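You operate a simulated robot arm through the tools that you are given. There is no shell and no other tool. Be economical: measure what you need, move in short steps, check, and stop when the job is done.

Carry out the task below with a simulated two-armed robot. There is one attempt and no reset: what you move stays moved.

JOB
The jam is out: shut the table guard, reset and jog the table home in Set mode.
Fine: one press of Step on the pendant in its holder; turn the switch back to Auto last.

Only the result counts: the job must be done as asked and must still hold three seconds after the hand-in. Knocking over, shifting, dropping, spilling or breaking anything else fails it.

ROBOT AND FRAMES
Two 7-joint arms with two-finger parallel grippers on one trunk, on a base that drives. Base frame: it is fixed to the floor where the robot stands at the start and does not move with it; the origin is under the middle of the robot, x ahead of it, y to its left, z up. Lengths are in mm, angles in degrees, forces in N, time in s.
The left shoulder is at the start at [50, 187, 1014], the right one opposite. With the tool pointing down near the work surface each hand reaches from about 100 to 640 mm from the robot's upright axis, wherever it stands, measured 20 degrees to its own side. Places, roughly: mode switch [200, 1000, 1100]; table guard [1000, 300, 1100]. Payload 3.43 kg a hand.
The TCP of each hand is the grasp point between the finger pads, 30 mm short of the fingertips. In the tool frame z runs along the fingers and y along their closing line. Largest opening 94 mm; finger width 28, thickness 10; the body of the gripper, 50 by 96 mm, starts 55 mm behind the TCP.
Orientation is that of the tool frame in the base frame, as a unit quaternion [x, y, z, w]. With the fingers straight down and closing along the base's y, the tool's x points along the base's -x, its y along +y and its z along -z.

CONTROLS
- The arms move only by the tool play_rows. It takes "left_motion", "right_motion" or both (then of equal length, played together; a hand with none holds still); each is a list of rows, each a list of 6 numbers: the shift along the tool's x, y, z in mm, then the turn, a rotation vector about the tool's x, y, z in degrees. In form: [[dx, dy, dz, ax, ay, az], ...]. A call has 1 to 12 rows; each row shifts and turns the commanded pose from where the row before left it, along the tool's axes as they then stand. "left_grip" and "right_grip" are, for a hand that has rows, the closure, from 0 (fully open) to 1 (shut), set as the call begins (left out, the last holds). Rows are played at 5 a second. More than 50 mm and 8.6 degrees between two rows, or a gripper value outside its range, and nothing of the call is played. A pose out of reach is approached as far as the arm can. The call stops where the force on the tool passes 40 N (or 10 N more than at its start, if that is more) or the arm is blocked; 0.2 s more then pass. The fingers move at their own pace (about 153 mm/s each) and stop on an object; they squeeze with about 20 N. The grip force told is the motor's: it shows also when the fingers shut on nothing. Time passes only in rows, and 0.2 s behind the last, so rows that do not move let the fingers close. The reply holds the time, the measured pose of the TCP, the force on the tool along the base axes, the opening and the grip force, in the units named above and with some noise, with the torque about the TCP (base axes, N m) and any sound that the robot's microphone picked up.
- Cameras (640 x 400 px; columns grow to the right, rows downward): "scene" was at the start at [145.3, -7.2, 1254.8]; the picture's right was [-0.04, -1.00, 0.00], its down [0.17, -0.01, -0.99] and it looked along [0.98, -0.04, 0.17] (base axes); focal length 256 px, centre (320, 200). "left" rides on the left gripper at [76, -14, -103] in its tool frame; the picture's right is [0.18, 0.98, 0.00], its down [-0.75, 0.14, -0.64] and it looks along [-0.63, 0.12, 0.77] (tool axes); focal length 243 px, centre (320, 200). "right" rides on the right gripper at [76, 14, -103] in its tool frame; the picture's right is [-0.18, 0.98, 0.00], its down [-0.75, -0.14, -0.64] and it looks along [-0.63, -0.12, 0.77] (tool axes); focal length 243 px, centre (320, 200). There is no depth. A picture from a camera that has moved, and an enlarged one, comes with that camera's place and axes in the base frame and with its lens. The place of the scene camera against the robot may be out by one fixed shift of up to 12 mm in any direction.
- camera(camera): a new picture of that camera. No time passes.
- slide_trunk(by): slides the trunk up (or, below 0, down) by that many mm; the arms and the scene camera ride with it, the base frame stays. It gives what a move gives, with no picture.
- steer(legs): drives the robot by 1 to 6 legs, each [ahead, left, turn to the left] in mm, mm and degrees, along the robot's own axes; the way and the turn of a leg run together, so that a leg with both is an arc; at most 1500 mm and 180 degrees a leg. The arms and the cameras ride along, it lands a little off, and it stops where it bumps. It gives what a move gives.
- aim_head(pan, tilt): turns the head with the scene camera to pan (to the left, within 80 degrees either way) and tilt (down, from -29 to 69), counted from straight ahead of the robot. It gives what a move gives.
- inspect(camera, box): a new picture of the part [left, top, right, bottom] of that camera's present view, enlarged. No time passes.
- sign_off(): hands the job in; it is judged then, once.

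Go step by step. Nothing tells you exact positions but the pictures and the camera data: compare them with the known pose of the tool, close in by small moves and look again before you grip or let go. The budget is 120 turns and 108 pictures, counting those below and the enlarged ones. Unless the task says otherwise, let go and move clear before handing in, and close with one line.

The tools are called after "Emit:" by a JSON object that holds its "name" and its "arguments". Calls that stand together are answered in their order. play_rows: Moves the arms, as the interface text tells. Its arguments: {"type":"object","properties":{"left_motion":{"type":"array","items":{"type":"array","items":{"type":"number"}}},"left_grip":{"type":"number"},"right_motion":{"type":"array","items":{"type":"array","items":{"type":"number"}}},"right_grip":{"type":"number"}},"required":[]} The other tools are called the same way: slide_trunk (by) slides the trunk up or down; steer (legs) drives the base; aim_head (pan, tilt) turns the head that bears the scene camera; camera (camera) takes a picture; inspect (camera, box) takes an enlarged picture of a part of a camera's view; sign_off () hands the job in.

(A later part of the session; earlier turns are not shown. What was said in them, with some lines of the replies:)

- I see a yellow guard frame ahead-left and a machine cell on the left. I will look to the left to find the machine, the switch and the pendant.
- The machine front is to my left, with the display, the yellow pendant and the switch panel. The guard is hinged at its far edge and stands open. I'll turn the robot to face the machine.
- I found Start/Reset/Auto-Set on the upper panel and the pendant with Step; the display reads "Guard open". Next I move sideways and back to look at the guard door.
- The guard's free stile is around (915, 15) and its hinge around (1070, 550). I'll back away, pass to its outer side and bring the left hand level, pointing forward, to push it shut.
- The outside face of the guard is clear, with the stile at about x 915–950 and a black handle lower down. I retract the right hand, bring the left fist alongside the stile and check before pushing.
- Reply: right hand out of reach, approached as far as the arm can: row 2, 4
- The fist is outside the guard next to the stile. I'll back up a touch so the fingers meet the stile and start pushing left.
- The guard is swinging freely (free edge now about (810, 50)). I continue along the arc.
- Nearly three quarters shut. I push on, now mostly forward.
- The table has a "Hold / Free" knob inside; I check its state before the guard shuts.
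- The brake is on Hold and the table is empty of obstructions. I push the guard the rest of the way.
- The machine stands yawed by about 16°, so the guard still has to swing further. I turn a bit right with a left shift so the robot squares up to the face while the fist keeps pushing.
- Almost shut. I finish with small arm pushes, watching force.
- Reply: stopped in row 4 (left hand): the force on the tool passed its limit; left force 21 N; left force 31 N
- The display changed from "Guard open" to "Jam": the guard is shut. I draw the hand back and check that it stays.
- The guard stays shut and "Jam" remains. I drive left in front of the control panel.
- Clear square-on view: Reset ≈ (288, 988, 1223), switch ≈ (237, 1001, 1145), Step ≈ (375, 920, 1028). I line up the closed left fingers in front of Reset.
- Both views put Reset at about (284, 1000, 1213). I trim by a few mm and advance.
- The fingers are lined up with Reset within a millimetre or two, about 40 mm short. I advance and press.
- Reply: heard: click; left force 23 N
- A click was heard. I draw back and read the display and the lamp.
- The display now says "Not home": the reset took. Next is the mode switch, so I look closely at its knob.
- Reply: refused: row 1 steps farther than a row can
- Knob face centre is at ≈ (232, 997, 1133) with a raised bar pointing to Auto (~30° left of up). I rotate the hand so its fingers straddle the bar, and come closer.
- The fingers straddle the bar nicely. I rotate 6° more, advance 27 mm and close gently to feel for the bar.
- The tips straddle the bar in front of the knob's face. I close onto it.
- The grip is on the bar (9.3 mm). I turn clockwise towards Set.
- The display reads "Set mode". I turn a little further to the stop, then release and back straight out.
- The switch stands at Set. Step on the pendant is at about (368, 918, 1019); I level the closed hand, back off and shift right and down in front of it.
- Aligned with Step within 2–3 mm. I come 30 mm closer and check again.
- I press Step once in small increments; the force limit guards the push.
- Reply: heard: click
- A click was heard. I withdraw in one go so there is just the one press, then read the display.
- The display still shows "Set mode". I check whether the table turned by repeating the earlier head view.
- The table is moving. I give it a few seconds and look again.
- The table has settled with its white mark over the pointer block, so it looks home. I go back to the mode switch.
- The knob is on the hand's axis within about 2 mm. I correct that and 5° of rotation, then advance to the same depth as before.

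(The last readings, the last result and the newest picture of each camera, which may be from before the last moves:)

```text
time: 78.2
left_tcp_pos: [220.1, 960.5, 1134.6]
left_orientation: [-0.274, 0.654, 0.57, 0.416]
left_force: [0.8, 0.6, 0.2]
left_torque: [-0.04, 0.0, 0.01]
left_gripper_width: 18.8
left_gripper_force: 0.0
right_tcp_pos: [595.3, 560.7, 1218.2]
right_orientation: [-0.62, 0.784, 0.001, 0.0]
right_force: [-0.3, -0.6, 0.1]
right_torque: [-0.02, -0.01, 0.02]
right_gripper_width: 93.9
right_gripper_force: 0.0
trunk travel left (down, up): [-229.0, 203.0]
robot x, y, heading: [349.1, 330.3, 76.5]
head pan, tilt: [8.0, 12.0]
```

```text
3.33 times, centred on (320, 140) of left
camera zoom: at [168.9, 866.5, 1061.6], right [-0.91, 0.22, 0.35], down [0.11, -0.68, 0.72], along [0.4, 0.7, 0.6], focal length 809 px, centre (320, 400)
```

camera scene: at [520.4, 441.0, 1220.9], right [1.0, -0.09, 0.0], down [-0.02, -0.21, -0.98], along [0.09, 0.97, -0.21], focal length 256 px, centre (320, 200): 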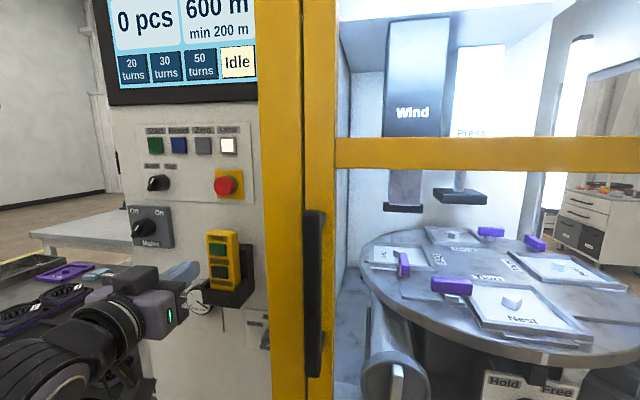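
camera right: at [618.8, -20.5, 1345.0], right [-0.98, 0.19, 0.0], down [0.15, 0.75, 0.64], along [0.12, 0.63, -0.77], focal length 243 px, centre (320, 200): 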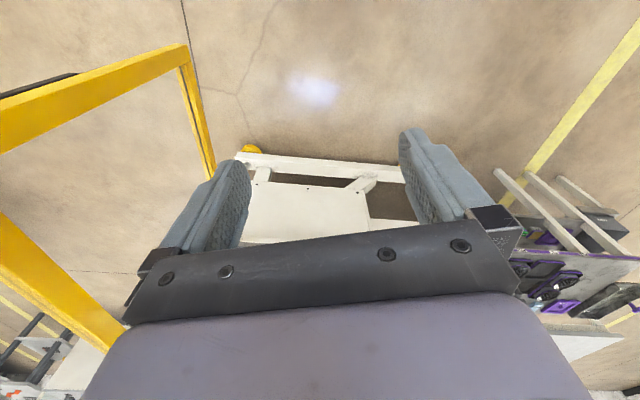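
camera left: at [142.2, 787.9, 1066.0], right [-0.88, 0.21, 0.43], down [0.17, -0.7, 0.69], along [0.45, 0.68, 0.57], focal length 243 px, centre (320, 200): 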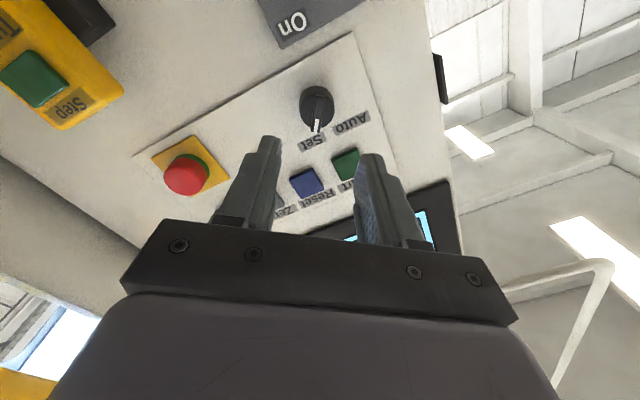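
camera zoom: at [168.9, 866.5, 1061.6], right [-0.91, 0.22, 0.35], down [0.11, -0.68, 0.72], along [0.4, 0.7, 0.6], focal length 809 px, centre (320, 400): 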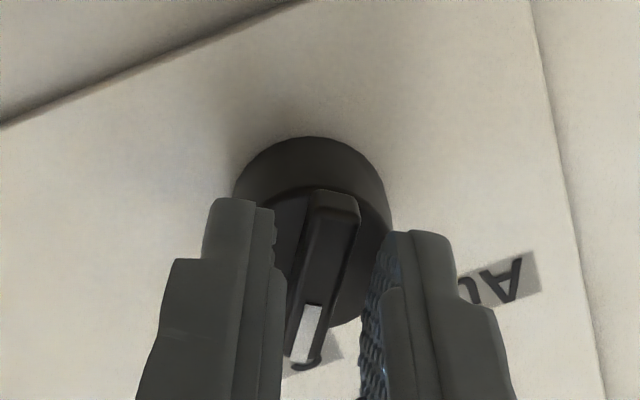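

The bar is between the tips. I grip it and turn counter-clockwise back to Auto.

Emit:
{"name": "play_rows", "arguments": {"left_motion": [[0, 0, 0, 0, 0, 0], [0, 0, 0, 0, 0, 0]], "left_grip": 1}}

Emit:
{"name": "play_rows", "arguments": {"left_motion": [[0, 0, 0, 0, 0, -8], [0, 0, 0, 0, 0, -8], [0, 0, 0, 0, 0, -8], [0, 0, 0, 0, 0, -8], [0, 0, 0, 0, 0, -8], [0, 0, 0, 0, 0, -8], [0, 0, 0, 0, 0, -8], [0, 0, 0, 0, 0, -8], [0, 0, 0, 0, 0, -6]]}}

Emit:
{"name": "aim_head", "arguments": {"pan": 10, "tilt": -4}}

Emit:
{"name": "camera", "arguments": {"camera": "scene"}}

```text
time: 78.8
left_tcp_pos: [219.9, 960.2, 1133.3]
left_orientation: [-0.274, 0.654, 0.569, 0.417]
left_force: [0.6, 0.3, -0.5]
left_torque: [-0.04, 0.01, -0.31]
left_gripper_width: 9.3
left_gripper_force: 42.7
right_tcp_pos: [595.4, 561.4, 1217.9]
right_orientation: [-0.62, 0.784, 0.001, 0.0]
right_force: [-0.1, -0.1, -0.1]
right_torque: [0.0, 0.02, -0.01]
right_gripper_width: 93.9
right_gripper_force: 0.0
trunk travel left (down, up): [-229.0, 203.0]
robot x, y, heading: [345.3, 330.3, 76.5]
head pan, tilt: [8.0, 12.0]
```

```text
time: 80.8
left_tcp_pos: [222.9, 959.0, 1133.1]
left_orientation: [-0.598, 0.381, 0.229, 0.667]
left_force: [13.4, -5.2, -4.1]
left_torque: [0.26, 1.37, -0.62]
left_gripper_width: 9.8
left_gripper_force: 43.6
right_tcp_pos: [597.1, 562.0, 1217.7]
right_orientation: [-0.62, 0.785, 0.002, 0.0]
right_force: [-0.5, 1.0, 0.2]
right_torque: [0.02, 0.01, -0.01]
right_gripper_width: 94.1
right_gripper_force: 0.0
trunk travel left (down, up): [-229.0, 203.0]
robot x, y, heading: [347.3, 332.6, 76.4]
head pan, tilt: [8.0, 12.0]
```

```text
time: 81.6
left_tcp_pos: [222.0, 958.8, 1134.3]
left_orientation: [-0.598, 0.382, 0.228, 0.667]
left_force: [13.2, -8.4, -7.5]
left_torque: [0.52, 1.04, -0.35]
left_gripper_width: 10.1
left_gripper_force: 43.9
right_tcp_pos: [597.0, 559.8, 1217.5]
right_orientation: [-0.619, 0.785, 0.003, 0.0]
right_force: [0.9, 0.2, 0.2]
right_torque: [-0.02, -0.02, 0.01]
right_gripper_width: 94.3
right_gripper_force: 0.0
trunk travel left (down, up): [-229.0, 203.0]
robot x, y, heading: [345.4, 331.3, 76.5]
head pan, tilt: [10.0, -4.0]
```

```text
43 pictures are left
camera scene: at [368.5, 471.4, 1246.2], right [1.0, -0.06, 0.0], down [0.0, 0.07, -1.0], along [0.06, 1.0, 0.07], focal length 256 px, centre (320, 200)
```

scene: 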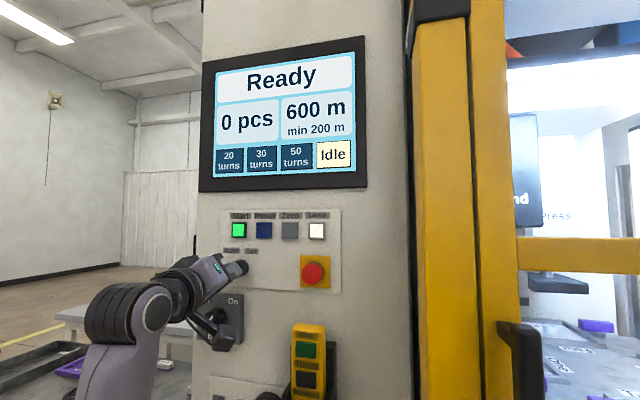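

The display says "Ready". I let go and back straight out, then check everything.

Emit:
{"name": "play_rows", "arguments": {"left_motion": [[0, 0, 0, 0, 0, 0], [0, 0, 0, 0, 0, 0], [0, 0, -15, 0, 0, 0], [0, 0, -20, 0, 0, 0], [0, 0, -30, 0, 0, 0], [0, 0, -40, 0, 0, 0]], "left_grip": 0.6}}

Emit:
{"name": "steer", "arguments": {"legs": [[-150, 0, 0]]}}

Emit:
{"name": "aim_head", "arguments": {"pan": 0, "tilt": 3}}

Emit:
{"name": "camera", "arguments": {"camera": "scene"}}

Emit:
{"name": "inspect", "arguments": {"camera": "scene", "box": [190, 130, 340, 290]}}

```text
time: 83.0
left_tcp_pos: [194.4, 857.5, 1134.5]
left_orientation: [-0.599, 0.379, 0.227, 0.668]
left_force: [0.4, 0.9, -0.1]
left_torque: [0.02, -0.01, -0.02]
left_gripper_width: 37.4
left_gripper_force: 0.0
right_tcp_pos: [596.0, 561.0, 1217.4]
right_orientation: [-0.62, 0.785, 0.001, 0.001]
right_force: [-0.1, -0.1, 0.0]
right_torque: [0.0, 0.04, -0.05]
right_gripper_width: 94.1
right_gripper_force: 0.0
trunk travel left (down, up): [-229.0, 203.0]
robot x, y, heading: [346.9, 331.2, 76.4]
head pan, tilt: [10.0, -4.0]
```

```text
time: 84.4
left_tcp_pos: [163.6, 715.5, 1135.0]
left_orientation: [-0.599, 0.38, 0.225, 0.668]
left_force: [1.3, -1.0, -0.5]
left_torque: [0.0, -0.02, 0.05]
left_gripper_width: 37.8
left_gripper_force: 0.0
right_tcp_pos: [561.4, 416.3, 1218.3]
right_orientation: [-0.618, 0.786, 0.001, 0.0]
right_force: [-0.7, 1.1, -0.4]
right_torque: [0.02, 0.01, 0.03]
right_gripper_width: 94.2
right_gripper_force: 0.0
trunk travel left (down, up): [-229.0, 203.0]
robot x, y, heading: [311.7, 183.4, 76.1]
head pan, tilt: [10.0, -4.0]
```

```text
time: 85.1
left_tcp_pos: [163.5, 715.6, 1134.1]
left_orientation: [-0.598, 0.38, 0.225, 0.668]
left_force: [-1.5, -0.2, 0.1]
left_torque: [-0.03, -0.02, 0.0]
left_gripper_width: 37.5
left_gripper_force: 0.1
right_tcp_pos: [563.3, 416.7, 1218.6]
right_orientation: [-0.618, 0.786, 0.001, 0.0]
right_force: [0.5, -0.1, -1.1]
right_torque: [-0.02, -0.03, -0.03]
right_gripper_width: 93.8
right_gripper_force: 0.1
trunk travel left (down, up): [-229.0, 203.0]
robot x, y, heading: [315.9, 190.5, 76.6]
head pan, tilt: [0.0, 3.0]
```

```text
42 pictures are left
camera scene: at [348.7, 328.7, 1235.4], right [0.97, -0.24, 0.0], down [-0.01, -0.05, -1.0], along [0.24, 0.97, -0.05], focal length 256 px, centre (320, 200)
```

scene: 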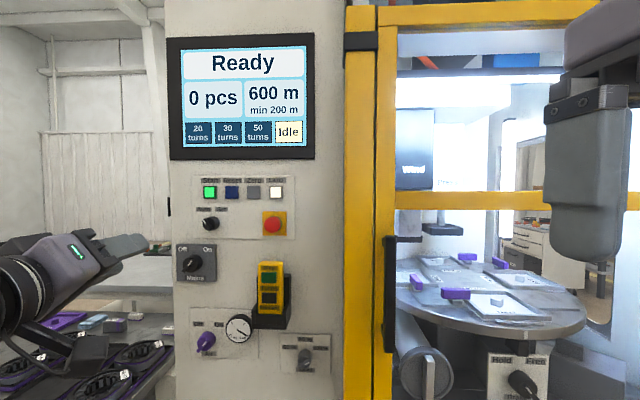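

```text
2.50 times, centred on (265, 210) of scene
camera zoom: at [348.7, 328.7, 1235.4], right [0.97, -0.24, 0.0], down [-0.01, -0.05, -1.0], along [0.24, 0.97, -0.05], focal length 640 px, centre (458, 175)
```

zoom: 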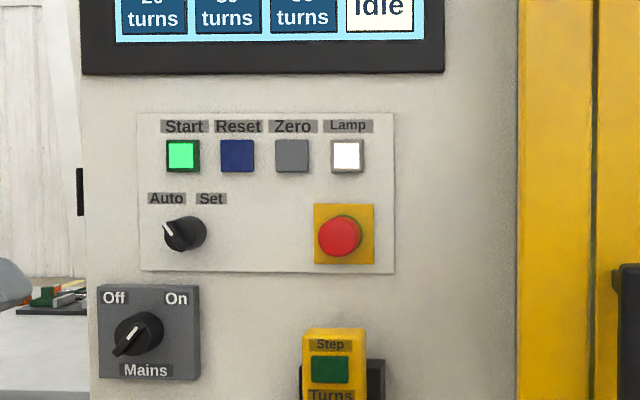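

The display shows "Ready", the switch points to Auto, the guard is shut, the pendant sits in its holder and the hands are clear. I hand in.

Emit:
{"name": "sign_off", "arguments": {}}

```text
The job is handed in.
```

The job is done and handed in: the guard is shut, the machine was reset, one press of Step in Set mode brought the table home, and the switch is back on Auto with the display reading "Ready".
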